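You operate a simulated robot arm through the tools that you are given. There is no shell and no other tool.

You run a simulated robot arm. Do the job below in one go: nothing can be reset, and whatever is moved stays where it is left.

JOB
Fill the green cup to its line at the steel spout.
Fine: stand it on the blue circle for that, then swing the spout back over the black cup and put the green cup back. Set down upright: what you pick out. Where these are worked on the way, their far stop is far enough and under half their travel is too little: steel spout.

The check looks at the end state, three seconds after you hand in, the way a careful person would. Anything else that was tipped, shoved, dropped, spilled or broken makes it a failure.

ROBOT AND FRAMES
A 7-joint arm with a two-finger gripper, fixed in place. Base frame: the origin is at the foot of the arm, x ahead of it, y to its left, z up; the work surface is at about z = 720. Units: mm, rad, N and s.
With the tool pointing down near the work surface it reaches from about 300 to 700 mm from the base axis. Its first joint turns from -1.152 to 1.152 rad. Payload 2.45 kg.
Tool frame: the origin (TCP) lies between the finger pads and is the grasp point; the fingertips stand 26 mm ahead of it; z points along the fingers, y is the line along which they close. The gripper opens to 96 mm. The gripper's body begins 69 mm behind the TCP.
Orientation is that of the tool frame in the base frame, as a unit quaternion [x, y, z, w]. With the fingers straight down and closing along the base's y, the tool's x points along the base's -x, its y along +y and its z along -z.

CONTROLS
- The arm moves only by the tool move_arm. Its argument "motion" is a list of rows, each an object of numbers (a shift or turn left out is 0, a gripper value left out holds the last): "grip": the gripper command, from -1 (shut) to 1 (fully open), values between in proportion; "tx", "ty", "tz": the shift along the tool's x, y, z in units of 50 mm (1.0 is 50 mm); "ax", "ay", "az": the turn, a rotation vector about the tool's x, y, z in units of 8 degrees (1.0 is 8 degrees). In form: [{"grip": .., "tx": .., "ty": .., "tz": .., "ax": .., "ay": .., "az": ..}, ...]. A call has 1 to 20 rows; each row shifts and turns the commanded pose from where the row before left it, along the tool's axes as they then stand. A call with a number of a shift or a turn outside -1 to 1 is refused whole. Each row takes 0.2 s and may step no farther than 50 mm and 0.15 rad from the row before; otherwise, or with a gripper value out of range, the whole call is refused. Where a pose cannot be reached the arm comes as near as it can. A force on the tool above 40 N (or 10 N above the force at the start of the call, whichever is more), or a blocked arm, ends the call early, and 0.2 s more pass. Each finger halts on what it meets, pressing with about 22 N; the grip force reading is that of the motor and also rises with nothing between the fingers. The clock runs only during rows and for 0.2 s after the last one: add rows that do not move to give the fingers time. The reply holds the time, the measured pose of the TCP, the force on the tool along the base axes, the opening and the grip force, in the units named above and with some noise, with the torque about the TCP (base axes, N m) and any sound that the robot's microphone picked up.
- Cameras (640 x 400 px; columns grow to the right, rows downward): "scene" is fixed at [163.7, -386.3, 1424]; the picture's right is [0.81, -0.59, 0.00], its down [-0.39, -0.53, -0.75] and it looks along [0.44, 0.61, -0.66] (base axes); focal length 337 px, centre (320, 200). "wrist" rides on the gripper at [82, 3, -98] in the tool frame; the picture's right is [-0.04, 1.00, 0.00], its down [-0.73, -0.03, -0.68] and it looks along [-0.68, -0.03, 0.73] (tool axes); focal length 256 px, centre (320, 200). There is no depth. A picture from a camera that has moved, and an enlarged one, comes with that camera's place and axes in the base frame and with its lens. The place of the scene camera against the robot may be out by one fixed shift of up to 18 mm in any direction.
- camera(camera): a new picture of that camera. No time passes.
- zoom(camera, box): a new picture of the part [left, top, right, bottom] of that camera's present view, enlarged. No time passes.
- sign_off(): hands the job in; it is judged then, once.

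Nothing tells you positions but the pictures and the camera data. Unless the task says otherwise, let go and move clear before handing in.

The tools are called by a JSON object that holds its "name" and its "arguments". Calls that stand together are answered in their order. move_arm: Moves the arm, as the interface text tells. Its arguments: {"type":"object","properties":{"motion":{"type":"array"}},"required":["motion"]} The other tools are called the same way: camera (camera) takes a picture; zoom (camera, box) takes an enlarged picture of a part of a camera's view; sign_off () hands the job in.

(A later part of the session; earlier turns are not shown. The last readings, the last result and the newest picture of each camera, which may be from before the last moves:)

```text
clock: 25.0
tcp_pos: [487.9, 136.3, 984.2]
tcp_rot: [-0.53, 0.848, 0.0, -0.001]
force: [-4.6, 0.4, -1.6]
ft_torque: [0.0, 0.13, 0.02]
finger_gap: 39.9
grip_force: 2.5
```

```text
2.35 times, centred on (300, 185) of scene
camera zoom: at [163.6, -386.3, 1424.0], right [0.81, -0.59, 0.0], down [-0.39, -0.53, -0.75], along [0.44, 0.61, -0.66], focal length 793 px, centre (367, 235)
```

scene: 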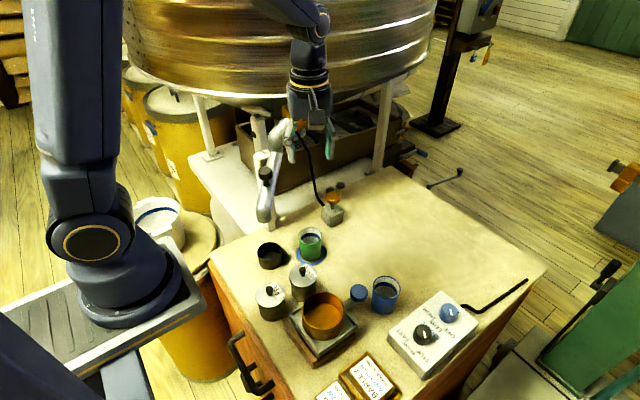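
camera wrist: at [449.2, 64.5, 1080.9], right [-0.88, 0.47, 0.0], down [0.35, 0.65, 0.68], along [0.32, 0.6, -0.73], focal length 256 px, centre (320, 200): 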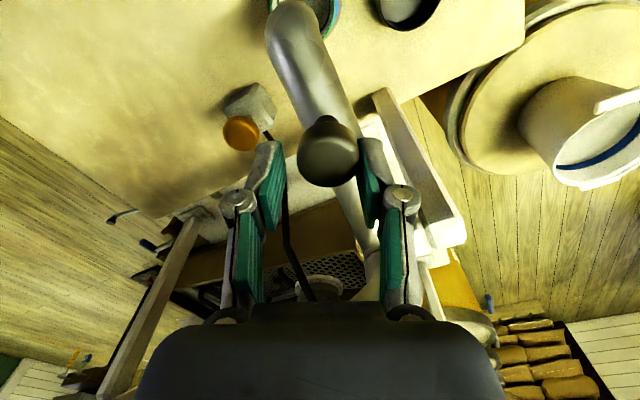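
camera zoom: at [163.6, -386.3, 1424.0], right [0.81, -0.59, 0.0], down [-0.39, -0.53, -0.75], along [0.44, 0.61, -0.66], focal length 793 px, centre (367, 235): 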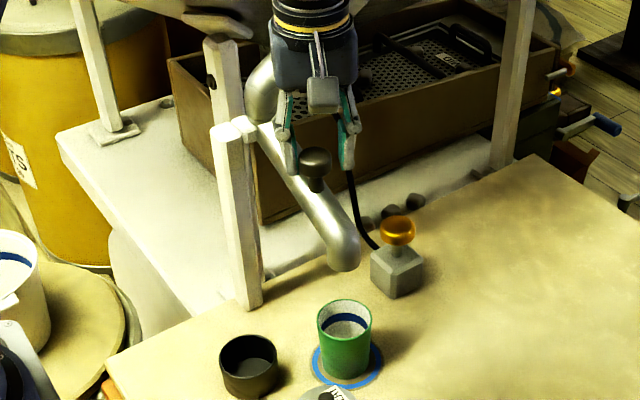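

The force rise and opening gap show the far stop has been reached, so the spout is over the cup. I'll back off a hair, open, and rise off the knob.

{"name": "move_arm", "arguments": {"motion": [{"ty": 0.08}, {"grip": 0.25}, {}, {}, {"tz": -0.4}, {"tz": -0.6}, {"tz": -0.6}, {"tx": 0.8}, {"tx": 0.8}, {"tx": 0.8}, {}]}}

{"name": "camera", "arguments": {"camera": "wrist"}}

{"name": "zoom", "arguments": {"camera": "scene", "box": [230, 100, 390, 280]}}

```text
clock: 27.4
tcp_pos: [431.9, 29.0, 1063.0]
tcp_rot: [-0.53, 0.848, 0.0, 0.0]
force: [-0.1, 0.1, 0.1]
ft_torque: [0.03, -0.05, 0.01]
finger_gap: 60.0
grip_force: 0.1
```

```text
taken
camera wrist: at [393.9, -42.5, 1160.6], right [-0.88, 0.47, 0.0], down [0.35, 0.65, 0.68], along [0.32, 0.6, -0.73], focal length 256 px, centre (320, 200)
```

wrist: 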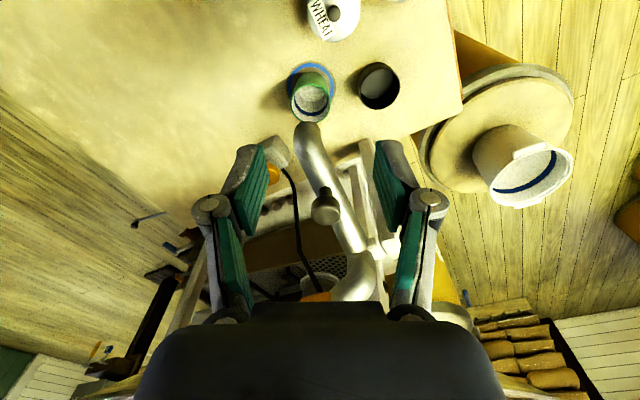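

```text
2.22 times, centred on (310, 190) of scene
camera zoom: at [163.7, -386.4, 1424.0], right [0.81, -0.59, 0.0], down [-0.39, -0.53, -0.75], along [0.44, 0.61, -0.66], focal length 749 px, centre (342, 222)
```

zoom: 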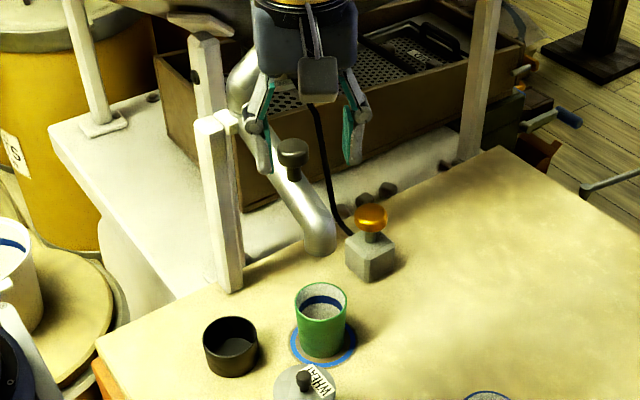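

{"name": "zoom", "arguments": {"camera": "wrist", "box": [250, 50, 410, 230]}}

{"name": "zoom", "arguments": {"camera": "scene", "box": [270, 180, 350, 280]}}

```text
2.22 times, centred on (330, 140) of wrist
camera zoom: at [393.9, -42.5, 1160.6], right [-0.88, 0.47, 0.0], down [0.35, 0.65, 0.68], along [0.32, 0.6, -0.73], focal length 569 px, centre (298, 333)
```

zoom: 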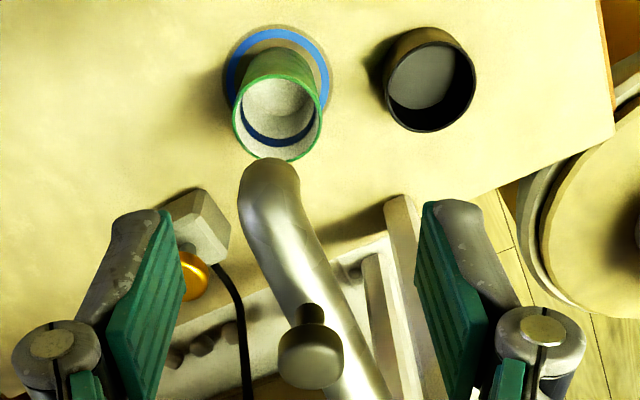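

```text
4.00 times, centred on (310, 230) of scene
camera zoom: at [163.7, -386.4, 1424.0], right [0.81, -0.59, 0.0], down [-0.39, -0.53, -0.75], along [0.44, 0.61, -0.66], focal length 1348 px, centre (360, 80)
```

zoom: 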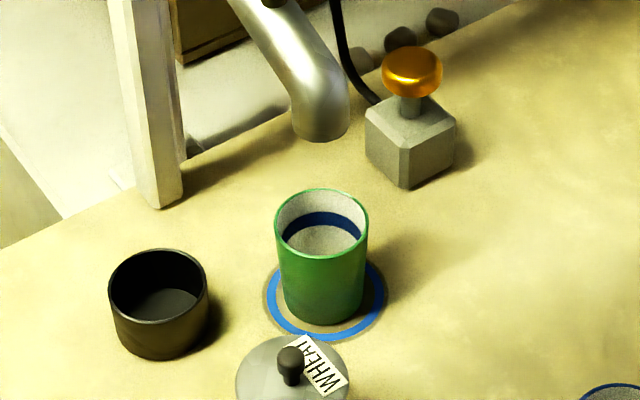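

The outlet lines up with the cup within about 2 mm in the directions I can see. Next I go round to the button on the table side, close the fingers, and tilt the tool so the arm leans away from the hopper.

{"name": "move_arm", "arguments": {"motion": [{"tx": -0.3725, "ty": -0.753, "tz": 0.3, "grip": -1}, {"tx": -0.3725, "ty": -0.753, "tz": 0.3}, {"tx": -0.3725, "ty": -0.753, "tz": 0.3}, {"tx": -0.3725, "ty": -0.753, "tz": 0.3}, {"ay": -1}, {"ay": -1}, {"ay": -1}, {}, {}]}}

{"name": "camera", "arguments": {"camera": "wrist"}}

{"name": "camera", "arguments": {"camera": "scene"}}

```text
clock: 29.4
tcp_pos: [599.2, 31.4, 1004.0]
tcp_rot: [-0.519, 0.829, 0.111, 0.176]
force: [-0.4, -0.4, 0.0]
ft_torque: [-0.01, 0.0, 0.0]
finger_gap: 0.0
grip_force: 21.7
```

```text
taken
camera wrist: at [546.9, -70.4, 1059.7], right [-0.88, 0.47, 0.02], down [0.2, 0.34, 0.92], along [0.43, 0.81, -0.39], focal length 256 px, centre (320, 200)
```

wrist: 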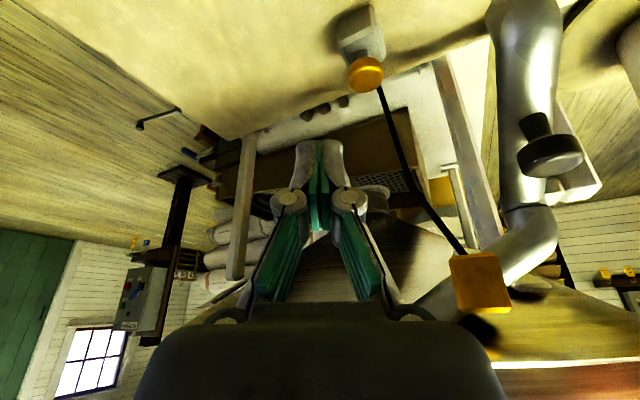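

```text
taken
```

scene: 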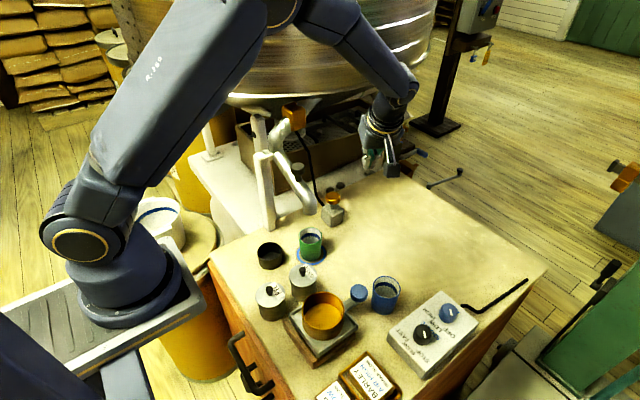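

The button shows at (600, 151, 806), matching before. I'll move toward a point just above it.

{"name": "move_arm", "arguments": {"motion": [{"tx": -0.28, "ty": 0.2545, "tz": 0.694}, {"tx": -0.28, "ty": 0.2545, "tz": 0.694}, {"tx": -0.28, "ty": 0.2545, "tz": 0.694}, {"tx": -0.28, "ty": 0.2545, "tz": 0.694}, {}, {}]}}

{"name": "camera", "arguments": {"camera": "wrist"}}

{"name": "camera", "arguments": {"camera": "scene"}}

```text
clock: 30.8
tcp_pos: [600.8, 149.0, 899.9]
tcp_rot: [-0.518, 0.83, 0.11, 0.176]
force: [-0.5, -0.3, -0.7]
ft_torque: [0.03, -0.01, 0.02]
finger_gap: 0.1
grip_force: 22.3
```

```text
taken
camera wrist: at [548.1, 48.1, 955.3], right [-0.88, 0.47, 0.02], down [0.2, 0.34, 0.92], along [0.43, 0.81, -0.39], focal length 256 px, centre (320, 200)
```

wrist: 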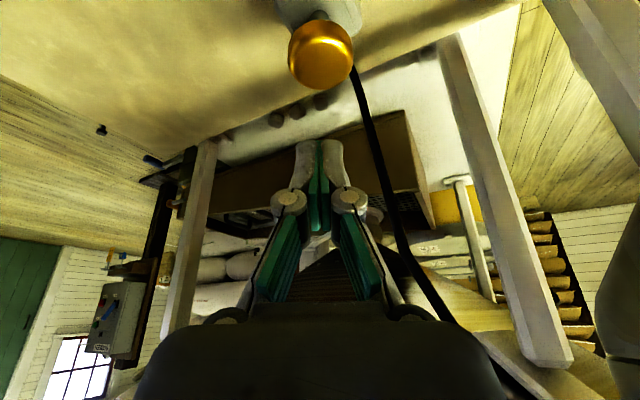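

```text
taken
```

scene: 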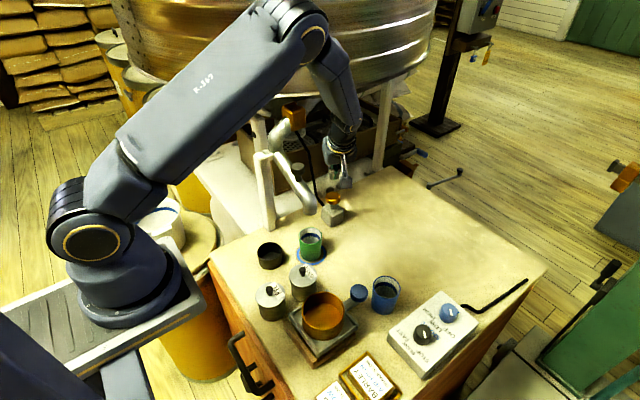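

The button is directly under the fingertips. I'll descend to just above its cap.

{"name": "move_arm", "arguments": {"motion": [{"tx": 0.2035, "tz": 0.457}, {"tx": 0.163, "tz": 0.365}, {}]}}

{"name": "zoom", "arguments": {"camera": "scene", "box": [280, 140, 380, 280]}}

{"name": "camera", "arguments": {"camera": "wrist"}}

```text
clock: 31.6
tcp_pos: [600.9, 148.4, 853.8]
tcp_rot: [-0.518, 0.83, 0.11, 0.176]
force: [0.9, 0.3, -1.3]
ft_torque: [0.04, 0.0, -0.03]
finger_gap: 0.1
grip_force: 21.8
```

```text
2.86 times, centred on (330, 210) of scene
camera zoom: at [163.7, -386.3, 1424.0], right [0.81, -0.59, 0.0], down [-0.39, -0.53, -0.75], along [0.44, 0.61, -0.66], focal length 963 px, centre (291, 171)
```

zoom: 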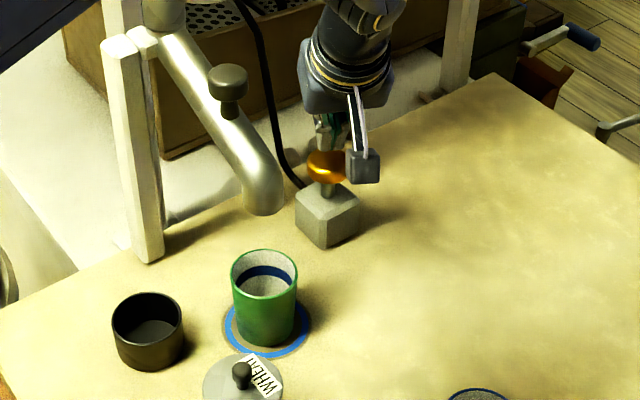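

```text
taken
camera wrist: at [548.1, 48.2, 910.1], right [-0.88, 0.47, 0.02], down [0.2, 0.34, 0.92], along [0.43, 0.81, -0.39], focal length 256 px, centre (320, 200)
```

wrist: 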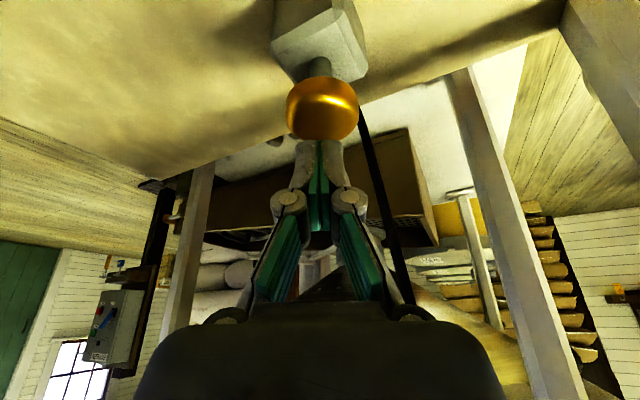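

Just above the button now. I'll descend in small steps, watching for contact and for any flow.

{"name": "move_arm", "arguments": {"motion": [{"tx": 0.0326, "tz": 0.073}, {"tx": 0.0326, "tz": 0.073}, {}]}}

{"name": "zoom", "arguments": {"camera": "wrist", "box": [240, 40, 400, 240]}}

{"name": "zoom", "arguments": {"camera": "scene", "box": [290, 190, 350, 270]}}

```text
clock: 32.4
tcp_pos: [601.2, 149.0, 847.3]
tcp_rot: [-0.518, 0.83, 0.11, 0.176]
force: [-0.6, -0.8, -0.7]
ft_torque: [-0.03, 0.01, 0.01]
finger_gap: 0.4
grip_force: 22.4
```

```text
2.00 times, centred on (320, 140) of wrist
camera zoom: at [548.4, 48.3, 902.4], right [-0.88, 0.47, 0.02], down [0.2, 0.34, 0.92], along [0.43, 0.81, -0.39], focal length 512 px, centre (320, 320)
```

zoom: 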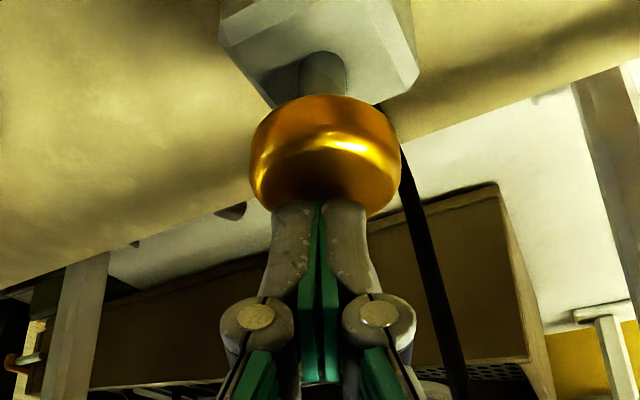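

```text
5.00 times, centred on (320, 230) of scene
camera zoom: at [163.7, -386.3, 1424.0], right [0.81, -0.59, 0.0], down [-0.39, -0.53, -0.75], along [0.44, 0.61, -0.66], focal length 1685 px, centre (320, 50)
```

zoom: 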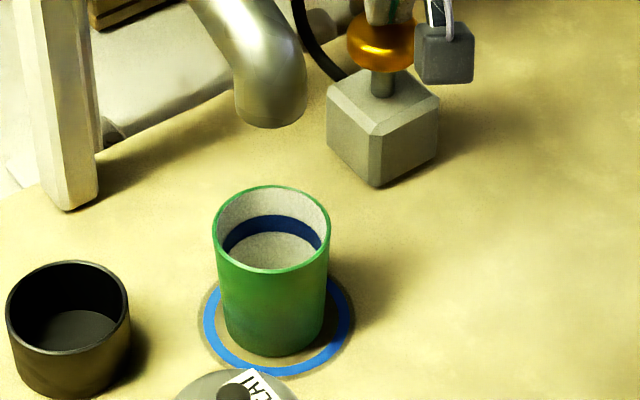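

{"name": "move_arm", "arguments": {"motion": [{"tx": 0.0244, "tz": 0.0548}, {"tx": 0.0244, "tz": 0.0548}]}}

{"name": "zoom", "arguments": {"camera": "scene", "box": [290, 190, 350, 270]}}

```text
clock: 33.0
tcp_pos: [602.3, 149.5, 840.7]
tcp_rot: [-0.518, 0.83, 0.11, 0.176]
force: [-0.4, 0.2, 2.1]
ft_torque: [0.0, 0.05, -0.01]
finger_gap: 0.0
grip_force: 21.8
```

```text
5.00 times, centred on (320, 230) of scene
camera zoom: at [163.7, -386.3, 1424.0], right [0.81, -0.59, 0.0], down [-0.39, -0.53, -0.75], along [0.44, 0.61, -0.66], focal length 1685 px, centre (320, 50)
```

zoom: 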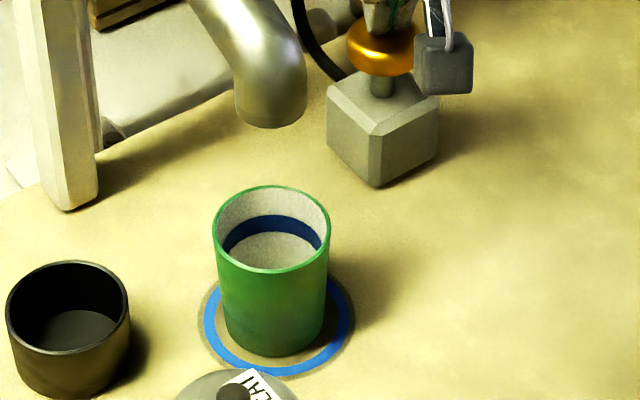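

Contact has begun (2 N) with no flow yet. I'll press a little deeper.

{"name": "move_arm", "arguments": {"motion": [{"tx": 0.0163, "tz": 0.0365}]}}

{"name": "zoom", "arguments": {"camera": "scene", "box": [290, 190, 350, 270]}}

```text
clock: 33.4
tcp_pos: [601.1, 149.4, 839.0]
tcp_rot: [-0.518, 0.83, 0.11, 0.177]
force: [-0.9, -0.1, 1.6]
ft_torque: [-0.02, 0.01, -0.01]
finger_gap: 0.0
grip_force: 21.3
```

```text
5.00 times, centred on (320, 230) of scene
camera zoom: at [163.7, -386.3, 1424.0], right [0.81, -0.59, 0.0], down [-0.39, -0.53, -0.75], along [0.44, 0.61, -0.66], focal length 1685 px, centre (320, 50)
```

zoom: 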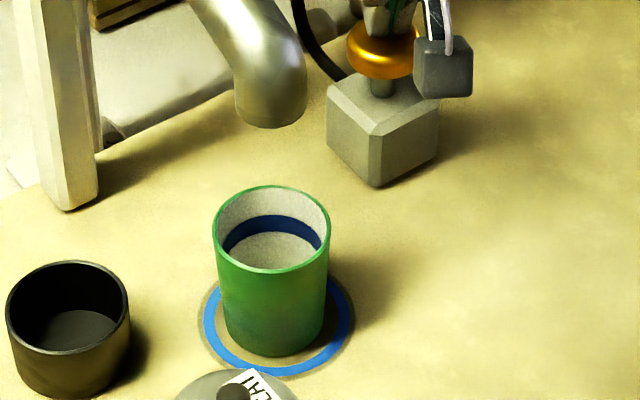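

{"name": "move_arm", "arguments": {"motion": [{"tx": 0.0163, "tz": 0.0365}]}}

{"name": "zoom", "arguments": {"camera": "scene", "box": [290, 190, 350, 270]}}

```text
clock: 33.8
tcp_pos: [602.6, 148.6, 836.6]
tcp_rot: [-0.518, 0.83, 0.11, 0.176]
force: [-0.8, 0.2, 1.4]
ft_torque: [-0.01, 0.03, -0.01]
finger_gap: 0.3
grip_force: 21.8
```

```text
5.00 times, centred on (320, 230) of scene
camera zoom: at [163.6, -386.3, 1424.0], right [0.81, -0.59, 0.0], down [-0.39, -0.53, -0.75], along [0.44, 0.61, -0.66], focal length 1685 px, centre (320, 50)
```

zoom: 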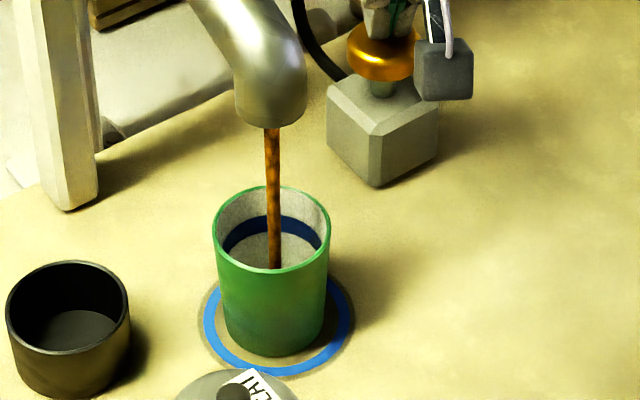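

Flow has started and falls into the green cup. I'll hold still and watch the level in short intervals.

{"name": "move_arm", "arguments": {"motion": [{}]}}

{"name": "zoom", "arguments": {"camera": "scene", "box": [290, 190, 350, 270]}}

```text
clock: 34.2
tcp_pos: [602.9, 149.2, 836.3]
tcp_rot: [-0.518, 0.829, 0.11, 0.177]
force: [-1.1, 0.6, 1.6]
ft_torque: [0.01, -0.02, 0.02]
finger_gap: 0.1
grip_force: 22.0
```

```text
5.00 times, centred on (320, 230) of scene
camera zoom: at [163.7, -386.3, 1424.0], right [0.81, -0.59, 0.0], down [-0.39, -0.53, -0.75], along [0.44, 0.61, -0.66], focal length 1685 px, centre (320, 50)
```

zoom: 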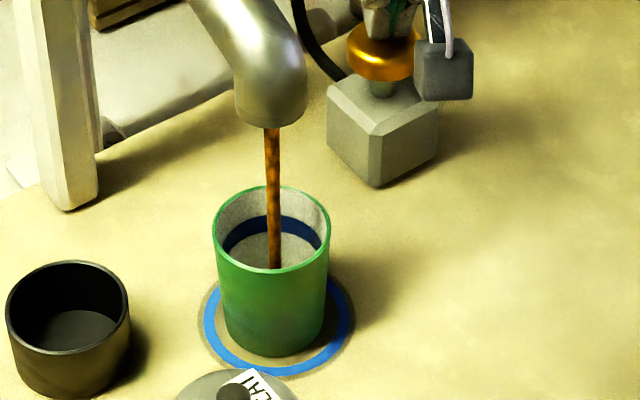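

{"name": "move_arm", "arguments": {"motion": [{}, {}, {}]}}

{"name": "zoom", "arguments": {"camera": "scene", "box": [290, 190, 350, 270]}}

```text
clock: 35.0
tcp_pos: [602.7, 149.3, 837.7]
tcp_rot: [-0.519, 0.829, 0.111, 0.176]
force: [-0.3, 0.6, 2.5]
ft_torque: [-0.01, 0.0, 0.01]
finger_gap: 0.1
grip_force: 21.7
```

```text
5.00 times, centred on (320, 230) of scene
camera zoom: at [163.7, -386.3, 1424.0], right [0.81, -0.59, 0.0], down [-0.39, -0.53, -0.75], along [0.44, 0.61, -0.66], focal length 1685 px, centre (320, 50)
```

zoom: 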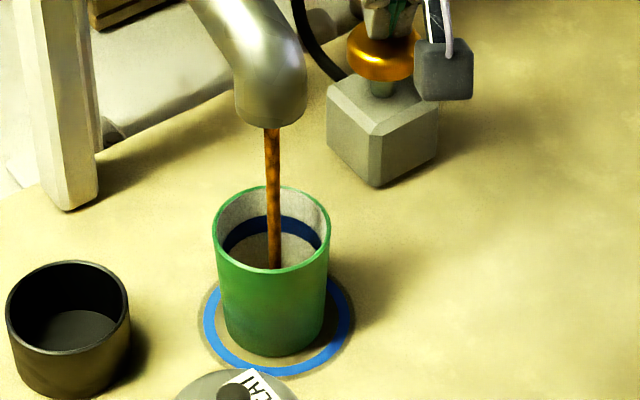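

{"name": "move_arm", "arguments": {"motion": [{}, {}, {}, {}]}}

{"name": "zoom", "arguments": {"camera": "scene", "box": [290, 190, 350, 270]}}

```text
clock: 36.0
tcp_pos: [603.1, 149.0, 836.2]
tcp_rot: [-0.518, 0.83, 0.11, 0.176]
force: [0.5, -0.7, 2.8]
ft_torque: [0.02, -0.01, 0.0]
finger_gap: 0.0
grip_force: 22.0
```

```text
5.00 times, centred on (320, 230) of scene
camera zoom: at [163.7, -386.3, 1424.0], right [0.81, -0.59, 0.0], down [-0.39, -0.53, -0.75], along [0.44, 0.61, -0.66], focal length 1685 px, centre (320, 50)
```

zoom: 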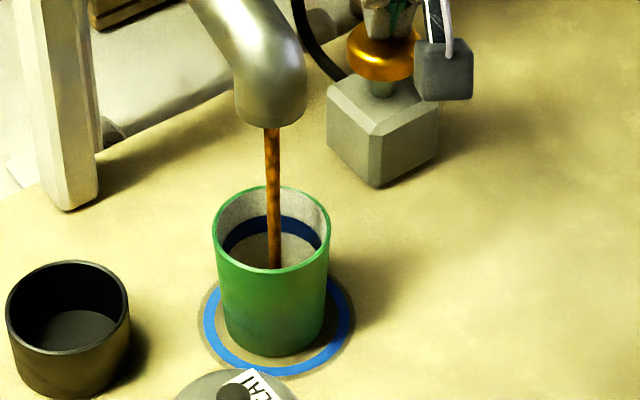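

{"name": "move_arm", "arguments": {"motion": [{}, {}, {}, {}]}}

{"name": "zoom", "arguments": {"camera": "scene", "box": [296, 220, 328, 250]}}

```text
clock: 37.0
tcp_pos: [602.4, 148.4, 835.5]
tcp_rot: [-0.518, 0.83, 0.11, 0.176]
force: [0.7, 0.0, 1.7]
ft_torque: [-0.03, -0.05, 0.0]
finger_gap: 0.0
grip_force: 21.7
```

```text
13.33 times, centred on (312, 235) of scene
camera zoom: at [163.7, -386.4, 1424.0], right [0.81, -0.59, 0.0], down [-0.39, -0.53, -0.75], along [0.44, 0.61, -0.66], focal length 4494 px, centre (427, -267)
```

zoom: 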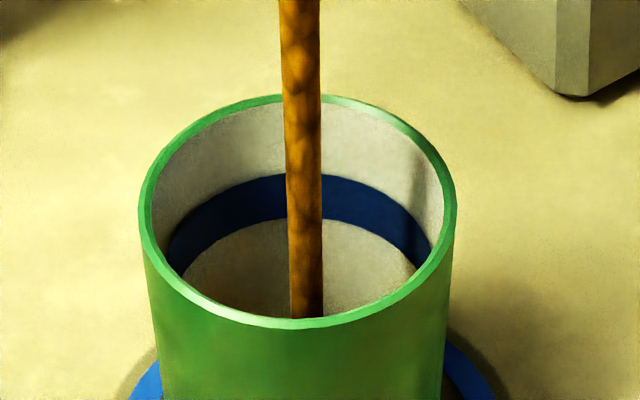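

{"name": "move_arm", "arguments": {"motion": [{}, {}, {}, {}, {}]}}

{"name": "zoom", "arguments": {"camera": "scene", "box": [296, 220, 328, 250]}}

```text
clock: 38.2
tcp_pos: [602.5, 149.4, 835.9]
tcp_rot: [-0.518, 0.83, 0.11, 0.176]
force: [2.3, -0.9, 2.2]
ft_torque: [0.0, -0.01, -0.01]
finger_gap: 0.1
grip_force: 21.7
```

```text
13.33 times, centred on (312, 235) of scene
camera zoom: at [163.7, -386.4, 1424.0], right [0.81, -0.59, 0.0], down [-0.39, -0.53, -0.75], along [0.44, 0.61, -0.66], focal length 4494 px, centre (427, -267)
```

zoom: 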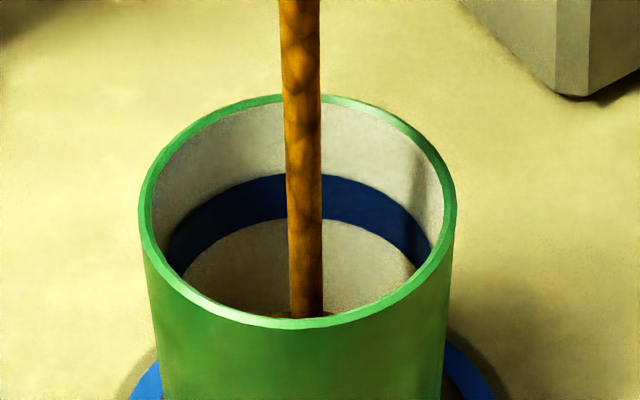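

{"name": "move_arm", "arguments": {"motion": [{}, {}, {}, {}]}}

{"name": "zoom", "arguments": {"camera": "scene", "box": [296, 220, 328, 250]}}

```text
clock: 39.2
tcp_pos: [602.5, 148.2, 836.5]
tcp_rot: [-0.518, 0.83, 0.11, 0.176]
force: [0.0, -0.1, 2.8]
ft_torque: [0.01, 0.03, 0.03]
finger_gap: 0.3
grip_force: 22.1
```

```text
13.33 times, centred on (312, 235) of scene
camera zoom: at [163.7, -386.4, 1424.0], right [0.81, -0.59, 0.0], down [-0.39, -0.53, -0.75], along [0.44, 0.61, -0.66], focal length 4494 px, centre (427, -267)
```

zoom: 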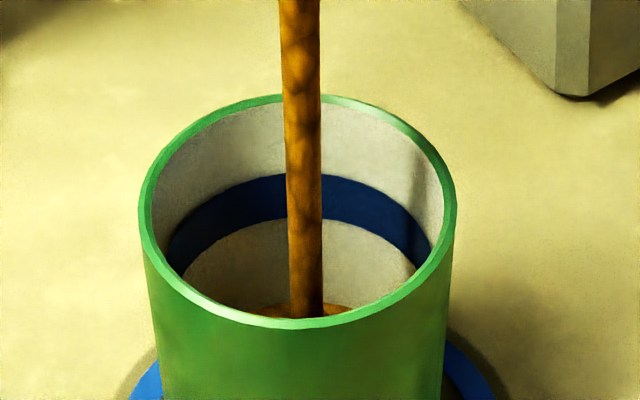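

The surface is now visible, rising about 8 px/s in this view, with about 13 s left to reach the middle of the dark line. I'll hold for 4 s.

{"name": "move_arm", "arguments": {"motion": [{}, {}, {}, {}, {}, {}, {}, {}, {}, {}, {}, {}, {}, {}, {}, {}, {}, {}, {}]}}

{"name": "zoom", "arguments": {"camera": "scene", "box": [296, 220, 328, 250]}}

```text
clock: 43.2
tcp_pos: [600.9, 149.0, 837.0]
tcp_rot: [-0.518, 0.829, 0.11, 0.177]
force: [-0.7, -0.2, 3.3]
ft_torque: [0.0, 0.01, 0.01]
finger_gap: 0.3
grip_force: 21.8
```

```text
13.33 times, centred on (312, 235) of scene
camera zoom: at [163.7, -386.3, 1424.0], right [0.81, -0.59, 0.0], down [-0.39, -0.53, -0.75], along [0.44, 0.61, -0.66], focal length 4494 px, centre (427, -267)
```

zoom: 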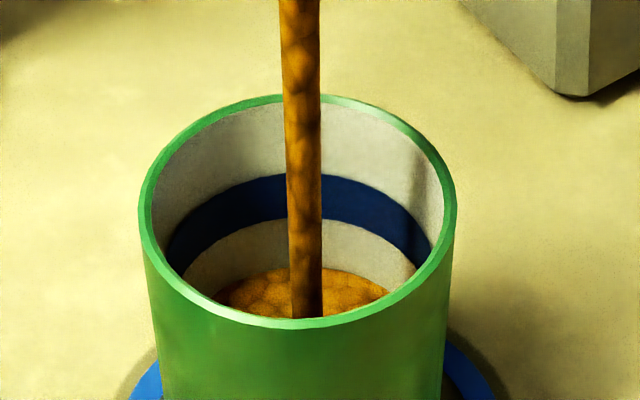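

{"name": "move_arm", "arguments": {"motion": [{}, {}, {}, {}, {}, {}, {}, {}, {}, {}, {}, {}, {}, {}, {}, {}, {}, {}, {}]}}

{"name": "zoom", "arguments": {"camera": "scene", "box": [296, 220, 328, 250]}}

```text
clock: 47.2
tcp_pos: [601.9, 148.2, 836.5]
tcp_rot: [-0.518, 0.83, 0.11, 0.176]
force: [-0.4, -0.4, 2.8]
ft_torque: [0.0, 0.02, -0.05]
finger_gap: 0.0
grip_force: 22.1
```

```text
13.33 times, centred on (312, 235) of scene
camera zoom: at [163.7, -386.3, 1424.0], right [0.81, -0.59, 0.0], down [-0.39, -0.53, -0.75], along [0.44, 0.61, -0.66], focal length 4494 px, centre (427, -267)
```

zoom: 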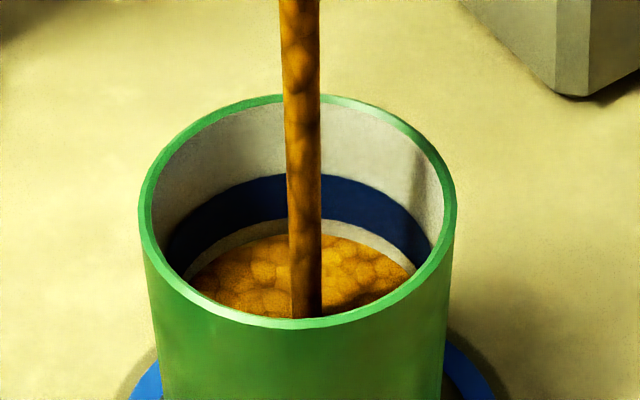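

Level at row about 233, band from 218 to 176. I'll hold 2.4 s, then check again before releasing.

{"name": "move_arm", "arguments": {"motion": [{}, {}, {}, {}, {}, {}, {}, {}, {}, {}, {}]}}

{"name": "zoom", "arguments": {"camera": "scene", "box": [296, 220, 328, 250]}}

```text
clock: 49.6
tcp_pos: [601.2, 150.5, 836.5]
tcp_rot: [-0.519, 0.829, 0.11, 0.176]
force: [-0.1, 0.2, 2.6]
ft_torque: [0.0, -0.02, 0.0]
finger_gap: 0.4
grip_force: 22.0
```

```text
13.33 times, centred on (312, 235) of scene
camera zoom: at [163.7, -386.3, 1424.0], right [0.81, -0.59, 0.0], down [-0.39, -0.53, -0.75], along [0.44, 0.61, -0.66], focal length 4494 px, centre (427, -267)
```

zoom: 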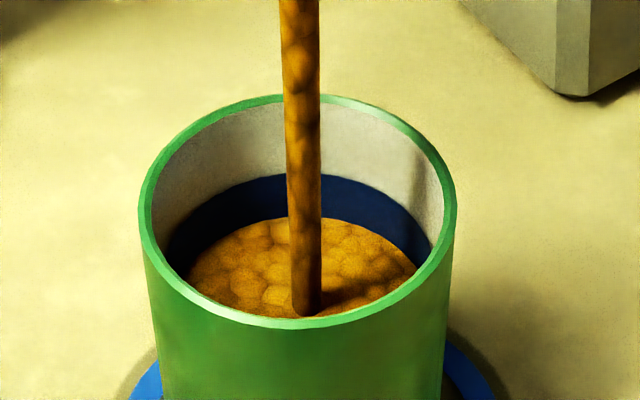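

The level has just reached the bottom of the band. I'll hold about 1 s more, then lift off the button to see how much still runs through afterwards.

{"name": "move_arm", "arguments": {"motion": [{}, {}, {}, {}, {"tx": -0.0407, "tz": -0.0914}, {"tx": -0.0407, "tz": -0.0914}]}}

{"name": "zoom", "arguments": {"camera": "scene", "box": [296, 220, 328, 250]}}

{"name": "zoom", "arguments": {"camera": "scene", "box": [290, 190, 350, 270]}}

```text
clock: 51.0
tcp_pos: [601.8, 149.0, 846.1]
tcp_rot: [-0.518, 0.83, 0.11, 0.176]
force: [0.4, -0.8, -0.7]
ft_torque: [0.01, -0.01, -0.01]
finger_gap: 0.1
grip_force: 22.1
```

```text
13.33 times, centred on (312, 235) of scene
camera zoom: at [163.7, -386.3, 1424.0], right [0.81, -0.59, 0.0], down [-0.39, -0.53, -0.75], along [0.44, 0.61, -0.66], focal length 4494 px, centre (427, -267)
```

zoom: 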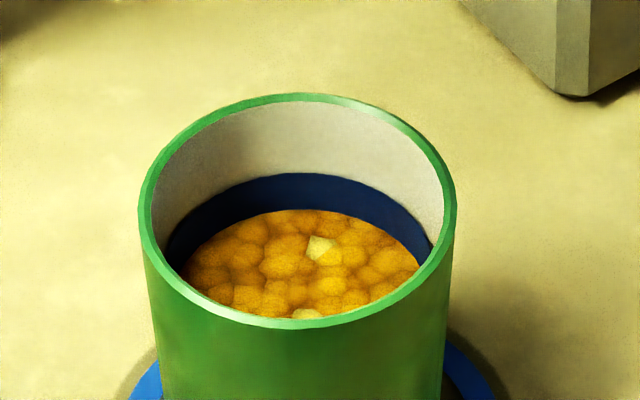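

```text
5.00 times, centred on (320, 230) of scene
camera zoom: at [163.7, -386.3, 1424.0], right [0.81, -0.59, 0.0], down [-0.39, -0.53, -0.75], along [0.44, 0.61, -0.66], focal length 1685 px, centre (320, 50)
```

zoom: 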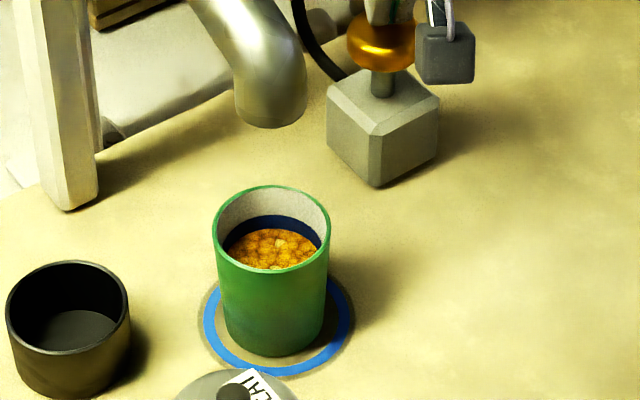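

Flow stopped cleanly. The level is in the lower part of the band. I'll wait a second to see whether anything still drips.

{"name": "move_arm", "arguments": {"motion": [{}, {}, {}, {}, {}]}}

{"name": "zoom", "arguments": {"camera": "scene", "box": [296, 220, 328, 250]}}

```text
clock: 52.2
tcp_pos: [602.1, 148.9, 847.3]
tcp_rot: [-0.518, 0.83, 0.111, 0.176]
force: [0.3, -0.6, 0.5]
ft_torque: [-0.02, -0.02, -0.04]
finger_gap: 0.1
grip_force: 22.1
```

```text
13.33 times, centred on (312, 235) of scene
camera zoom: at [163.7, -386.3, 1424.0], right [0.81, -0.59, 0.0], down [-0.39, -0.53, -0.75], along [0.44, 0.61, -0.66], focal length 4494 px, centre (427, -267)
```

zoom: 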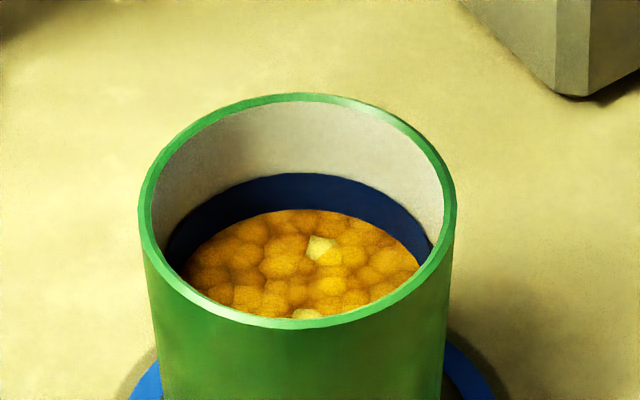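

Nothing drips. I'll top up with a short press of about 1.5 s to bring the level to the middle of the line.

{"name": "move_arm", "arguments": {"motion": [{"tx": 0.0407, "tz": 0.0914}, {"tx": 0.0407, "tz": 0.0914}, {}, {}, {}, {}, {}, {}, {"tx": -0.0407, "tz": -0.0914}, {"tx": -0.0407, "tz": -0.0914}]}}

{"name": "zoom", "arguments": {"camera": "scene", "box": [296, 220, 328, 250]}}

```text
clock: 54.4
tcp_pos: [602.2, 147.9, 846.8]
tcp_rot: [-0.518, 0.83, 0.11, 0.177]
force: [-0.3, 0.0, 0.4]
ft_torque: [-0.01, 0.01, 0.02]
finger_gap: 0.0
grip_force: 22.0
```

```text
13.33 times, centred on (312, 235) of scene
camera zoom: at [163.7, -386.3, 1424.0], right [0.81, -0.59, 0.0], down [-0.39, -0.53, -0.75], along [0.44, 0.61, -0.66], focal length 4494 px, centre (427, -267)
```

zoom: 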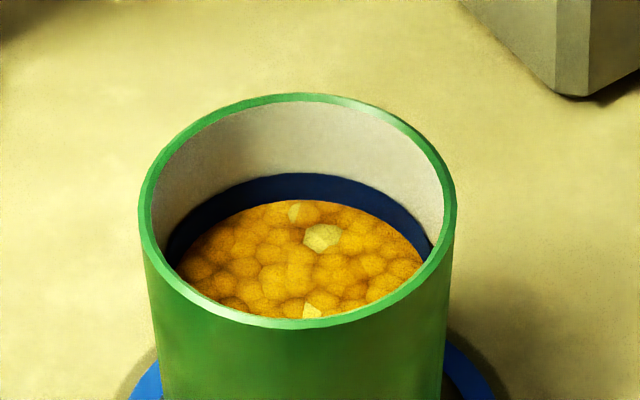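

The level sits at about the middle of the line and the flow is off. I'll retrace my way off the button, straighten the tool, and return in front of the spout.

{"name": "move_arm", "arguments": {"motion": [{"tx": -0.216, "tz": -0.484}, {"tx": -0.216, "tz": -0.484}, {"tx": 0.28, "ty": -0.2545, "tz": -0.694}, {"tx": 0.28, "ty": -0.2545, "tz": -0.694}, {"tx": 0.28, "ty": -0.2545, "tz": -0.694}, {"tx": 0.28, "ty": -0.2545, "tz": -0.694}, {"ay": 1}, {"ay": 1}, {"ay": 1}, {"tx": 0.3725, "ty": 0.753, "tz": -0.3, "grip": 0.25}, {"tx": 0.3725, "ty": 0.753, "tz": -0.3}, {"tx": 0.3725, "ty": 0.753, "tz": -0.3}, {"tx": 0.1, "ty": 0.2, "tz": -0.3}, {}, {}]}}

{"name": "camera", "arguments": {"camera": "wrist"}}

{"name": "camera", "arguments": {"camera": "scene"}}

```text
clock: 57.6
tcp_pos: [463.5, 30.3, 1064.2]
tcp_rot: [-0.53, 0.848, 0.0, 0.0]
force: [0.3, 0.0, 0.1]
ft_torque: [-0.01, 0.02, 0.02]
finger_gap: 60.4
grip_force: 0.2
```

```text
taken
camera wrist: at [424.7, -41.8, 1161.2], right [-0.88, 0.47, 0.0], down [0.35, 0.65, 0.68], along [0.32, 0.6, -0.73], focal length 256 px, centre (320, 200)
```

wrist: 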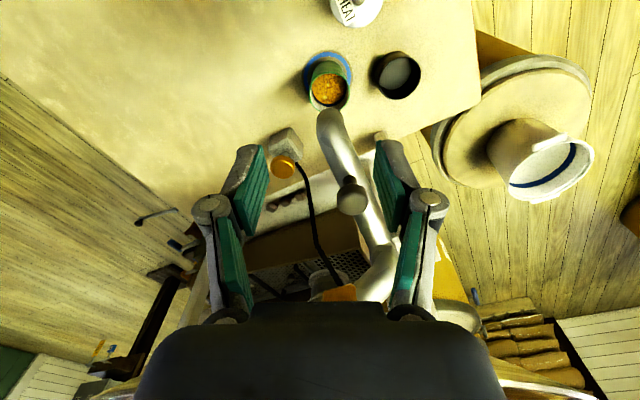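

```text
taken
```

scene: 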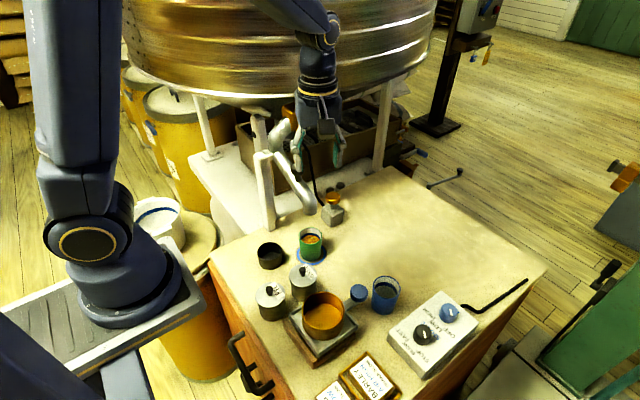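

{"name": "zoom", "arguments": {"camera": "wrist", "box": [300, 100, 420, 310]}}

```text
1.90 times, centred on (360, 205) of wrist
camera zoom: at [424.7, -41.8, 1161.2], right [-0.88, 0.47, 0.0], down [0.35, 0.65, 0.68], along [0.32, 0.6, -0.73], focal length 488 px, centre (244, 190)
```

zoom: 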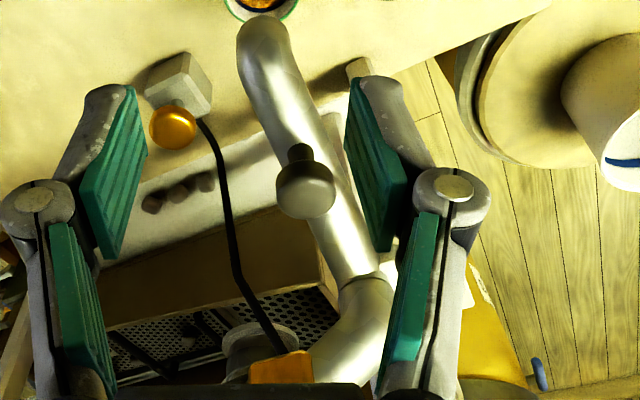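

{"name": "move_arm", "arguments": {"motion": [{"tx": -0.669, "ty": 0.189}, {"tx": -0.669, "ty": 0.189}, {"tx": -0.669, "ty": 0.189}, {}, {}]}}

{"name": "zoom", "arguments": {"camera": "wrist", "box": [240, 30, 400, 240]}}

{"name": "zoom", "arguments": {"camera": "scene", "box": [230, 60, 390, 240]}}

```text
clock: 58.8
tcp_pos: [483.2, 131.8, 1062.1]
tcp_rot: [-0.53, 0.848, 0.0, 0.001]
force: [0.6, 0.3, -0.7]
ft_torque: [0.03, 0.01, -0.02]
finger_gap: 59.9
grip_force: 0.1
```

```text
1.90 times, centred on (320, 135) of wrist
camera zoom: at [443.5, 61.4, 1160.5], right [-0.88, 0.47, 0.0], down [0.35, 0.65, 0.68], along [0.32, 0.6, -0.73], focal length 488 px, centre (320, 324)
```

zoom: 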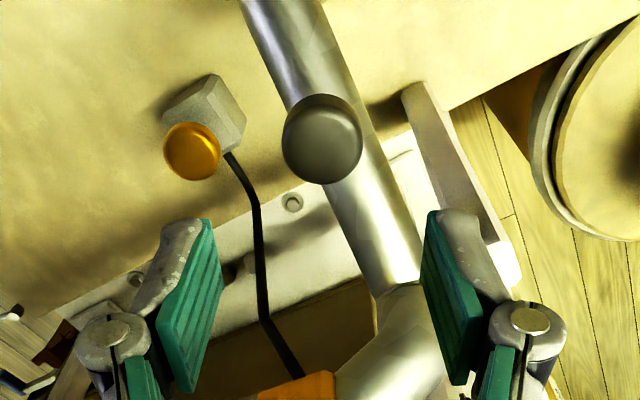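

```text
2.22 times, centred on (310, 150) of scene
camera zoom: at [163.7, -386.3, 1424.0], right [0.81, -0.59, 0.0], down [-0.39, -0.53, -0.75], along [0.44, 0.61, -0.66], focal length 749 px, centre (342, 311)
```

zoom: 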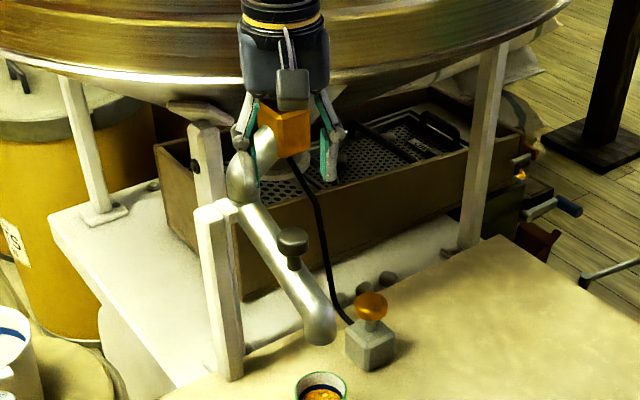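

The knob is now about (480, 129). I'll centre on it and descend with the fingers open around it.

{"name": "move_arm", "arguments": {"motion": [{"tx": 0.08, "ty": 0.042, "tz": 0.4}, {"tz": 0.4}, {"tz": 0.4}, {"tz": 0.38}, {}, {}]}}

{"name": "camera", "arguments": {"camera": "wrist"}}

{"name": "zoom", "arguments": {"camera": "scene", "box": [230, 60, 390, 240]}}

```text
clock: 60.2
tcp_pos: [477.1, 129.6, 983.9]
tcp_rot: [-0.529, 0.848, 0.0, 0.0]
force: [-0.4, -0.4, 0.4]
ft_torque: [0.04, -0.02, 0.02]
finger_gap: 60.0
grip_force: 0.0
```

```text
taken
camera wrist: at [439.5, 58.9, 1081.9], right [-0.88, 0.47, 0.0], down [0.35, 0.65, 0.68], along [0.32, 0.6, -0.73], focal length 256 px, centre (320, 200)
```

wrist: 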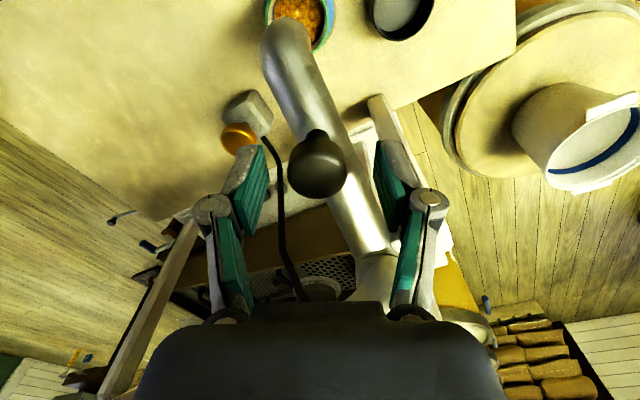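

```text
2.22 times, centred on (310, 150) of scene
camera zoom: at [163.7, -386.3, 1424.0], right [0.81, -0.59, 0.0], down [-0.39, -0.53, -0.75], along [0.44, 0.61, -0.66], focal length 749 px, centre (342, 311)
```

zoom: 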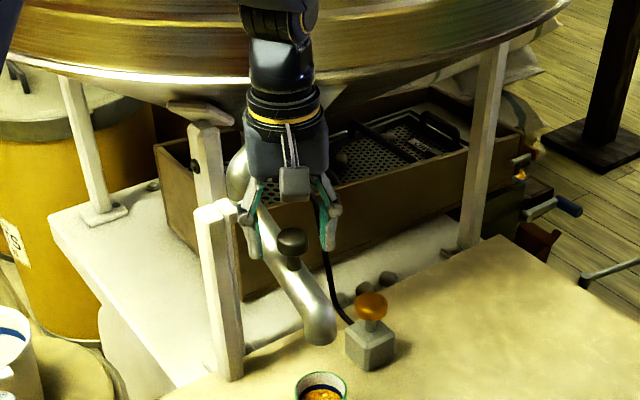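

The knob is between the fingers. I'll close to the loose cage and swing the spout back toward the black cup.

{"name": "move_arm", "arguments": {"motion": [{"grip": -0.23}, {}, {}, {}, {"tx": 0.064, "ty": 0.147}, {"tx": 0.051, "ty": 0.153}, {"tx": 0.038, "ty": 0.155}, {"tx": 0.024, "ty": 0.159}, {"tx": 0.009, "ty": 0.16}, {}]}}

{"name": "camera", "arguments": {"camera": "wrist"}}

{"name": "zoom", "arguments": {"camera": "scene", "box": [230, 80, 390, 270]}}

```text
clock: 62.4
tcp_pos: [438.7, 138.0, 985.2]
tcp_rot: [-0.53, 0.848, 0.0, 0.0]
force: [0.8, 1.8, 0.1]
ft_torque: [0.0, -0.01, 0.04]
finger_gap: 37.0
grip_force: 0.5
```

```text
taken
camera wrist: at [400.4, 66.9, 1081.8], right [-0.88, 0.47, 0.0], down [0.35, 0.65, 0.68], along [0.32, 0.6, -0.73], focal length 256 px, centre (320, 200)
```

wrist: 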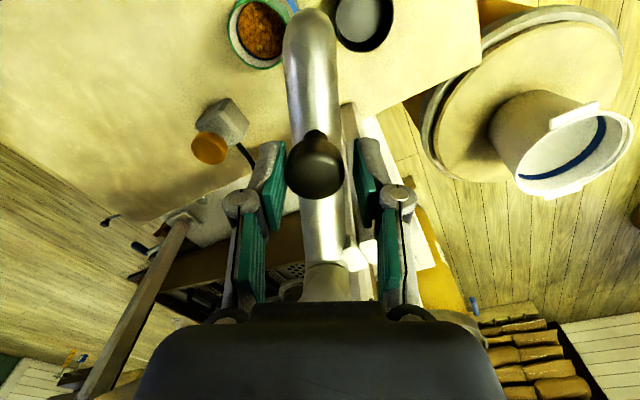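

```text
2.11 times, centred on (310, 175) of scene
camera zoom: at [163.7, -386.3, 1424.0], right [0.81, -0.59, 0.0], down [-0.39, -0.53, -0.75], along [0.44, 0.61, -0.66], focal length 710 px, centre (341, 253)
```

zoom: 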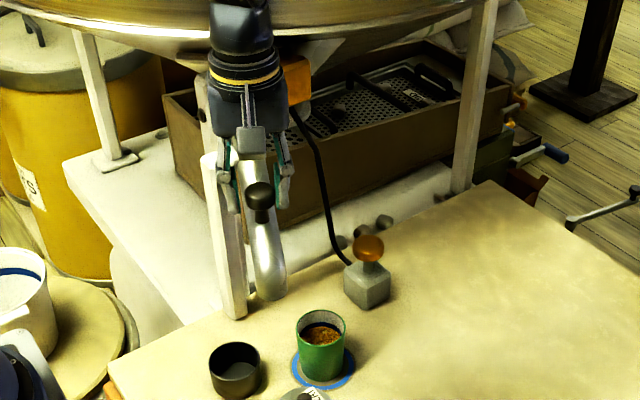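

Swinging back smoothly. I'll continue to the near stop.

{"name": "move_arm", "arguments": {"motion": [{"tx": -0.004, "ty": 0.16}, {"tx": -0.018, "ty": 0.16}, {"tx": -0.033, "ty": 0.156}, {}]}}

{"name": "move_arm", "arguments": {"motion": [{"tx": -0.022, "ty": 0.078}, {"tx": -0.022, "ty": 0.077}, {}]}}

{"name": "camera", "arguments": {"camera": "wrist"}}

{"name": "zoom", "arguments": {"camera": "scene", "box": [230, 80, 390, 270]}}

```text
clock: 63.4
tcp_pos: [418.5, 150.2, 984.4]
tcp_rot: [-0.53, 0.848, 0.001, 0.0]
force: [0.5, 0.1, -0.1]
ft_torque: [-0.02, -0.01, 0.0]
finger_gap: 37.2
grip_force: 0.5
```

```text
clock: 64.2
tcp_pos: [412.5, 156.6, 984.5]
tcp_rot: [-0.53, 0.848, 0.0, -0.001]
force: [0.2, 0.0, 0.1]
ft_torque: [0.02, 0.02, 0.02]
finger_gap: 37.0
grip_force: 0.1
```

```text
taken
camera wrist: at [374.2, 84.9, 1082.2], right [-0.88, 0.47, 0.0], down [0.35, 0.65, 0.68], along [0.32, 0.6, -0.73], focal length 256 px, centre (320, 200)
```

wrist: 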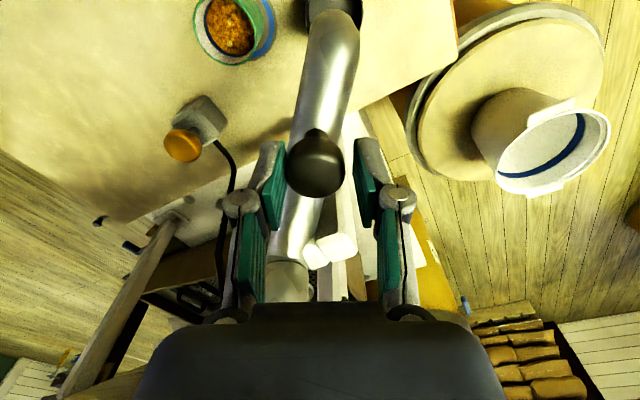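

```text
2.11 times, centred on (310, 175) of scene
camera zoom: at [163.7, -386.3, 1424.0], right [0.81, -0.59, 0.0], down [-0.39, -0.53, -0.75], along [0.44, 0.61, -0.66], focal length 710 px, centre (341, 253)
```

zoom: 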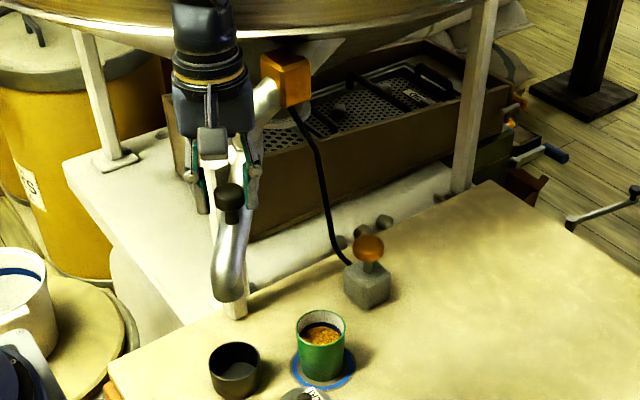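

{"name": "move_arm", "arguments": {"motion": [{"tx": -0.02, "ty": 0.04}, {"tx": -0.01, "ty": 0.02}, {}]}}

{"name": "zoom", "arguments": {"camera": "scene", "box": [230, 80, 390, 270]}}

{"name": "zoom", "arguments": {"camera": "wrist", "box": [230, 0, 410, 290]}}

```text
clock: 65.0
tcp_pos: [411.8, 159.3, 984.7]
tcp_rot: [-0.53, 0.848, 0.0, 0.0]
force: [-0.1, 0.0, -0.6]
ft_torque: [0.06, 0.0, 0.03]
finger_gap: 36.9
grip_force: 0.1
```

```text
2.11 times, centred on (310, 175) of scene
camera zoom: at [163.7, -386.3, 1424.0], right [0.81, -0.59, 0.0], down [-0.39, -0.53, -0.75], along [0.44, 0.61, -0.66], focal length 710 px, centre (341, 253)
```

zoom: 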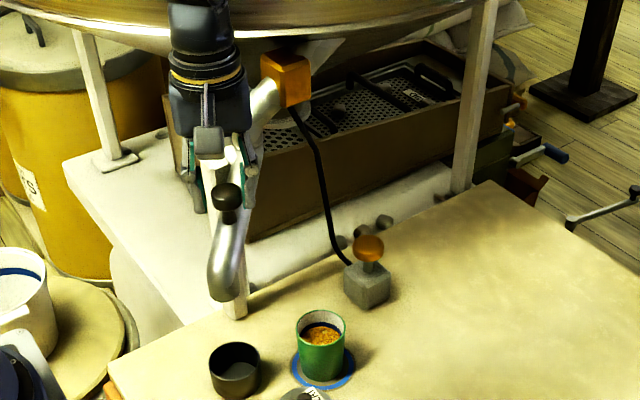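

```text
1.38 times, centred on (320, 145) of wrist
camera zoom: at [372.2, 87.6, 1082.1], right [-0.88, 0.47, 0.0], down [0.35, 0.65, 0.68], along [0.32, 0.6, -0.73], focal length 353 px, centre (320, 276)
```

zoom: 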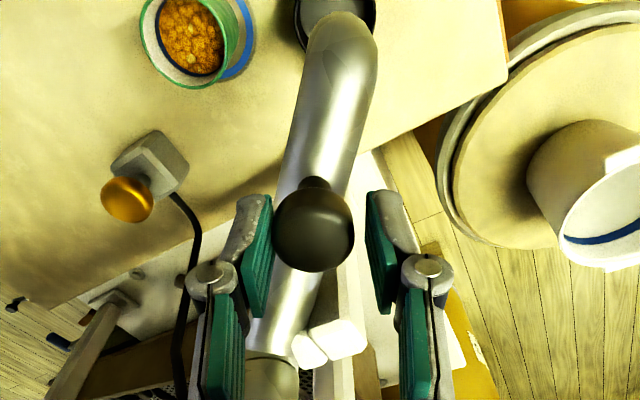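

{"name": "move_arm", "arguments": {"motion": [{"tx": -0.012, "ty": 0.04}, {}]}}

{"name": "move_arm", "arguments": {"motion": [{"tx": -0.012, "ty": 0.04}, {}]}}

{"name": "zoom", "arguments": {"camera": "scene", "box": [230, 80, 390, 270]}}

```text
clock: 65.6
tcp_pos: [409.3, 160.9, 984.3]
tcp_rot: [-0.53, 0.848, 0.0, 0.0]
force: [2.1, -2.3, -0.4]
ft_torque: [-0.02, -0.05, 0.01]
finger_gap: 38.9
grip_force: 0.9
```

```text
clock: 66.2
tcp_pos: [408.3, 161.5, 983.6]
tcp_rot: [-0.53, 0.848, 0.0, 0.0]
force: [5.9, -7.0, -2.8]
ft_torque: [-0.11, -0.13, -0.08]
finger_gap: 41.9
grip_force: 3.9
```

```text
2.11 times, centred on (310, 175) of scene
camera zoom: at [163.9, -386.5, 1423.9], right [0.81, -0.59, 0.0], down [-0.39, -0.53, -0.75], along [0.44, 0.61, -0.66], focal length 710 px, centre (341, 253)
```

zoom: 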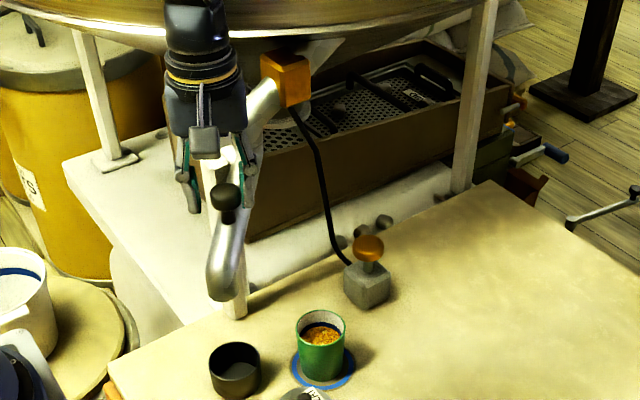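

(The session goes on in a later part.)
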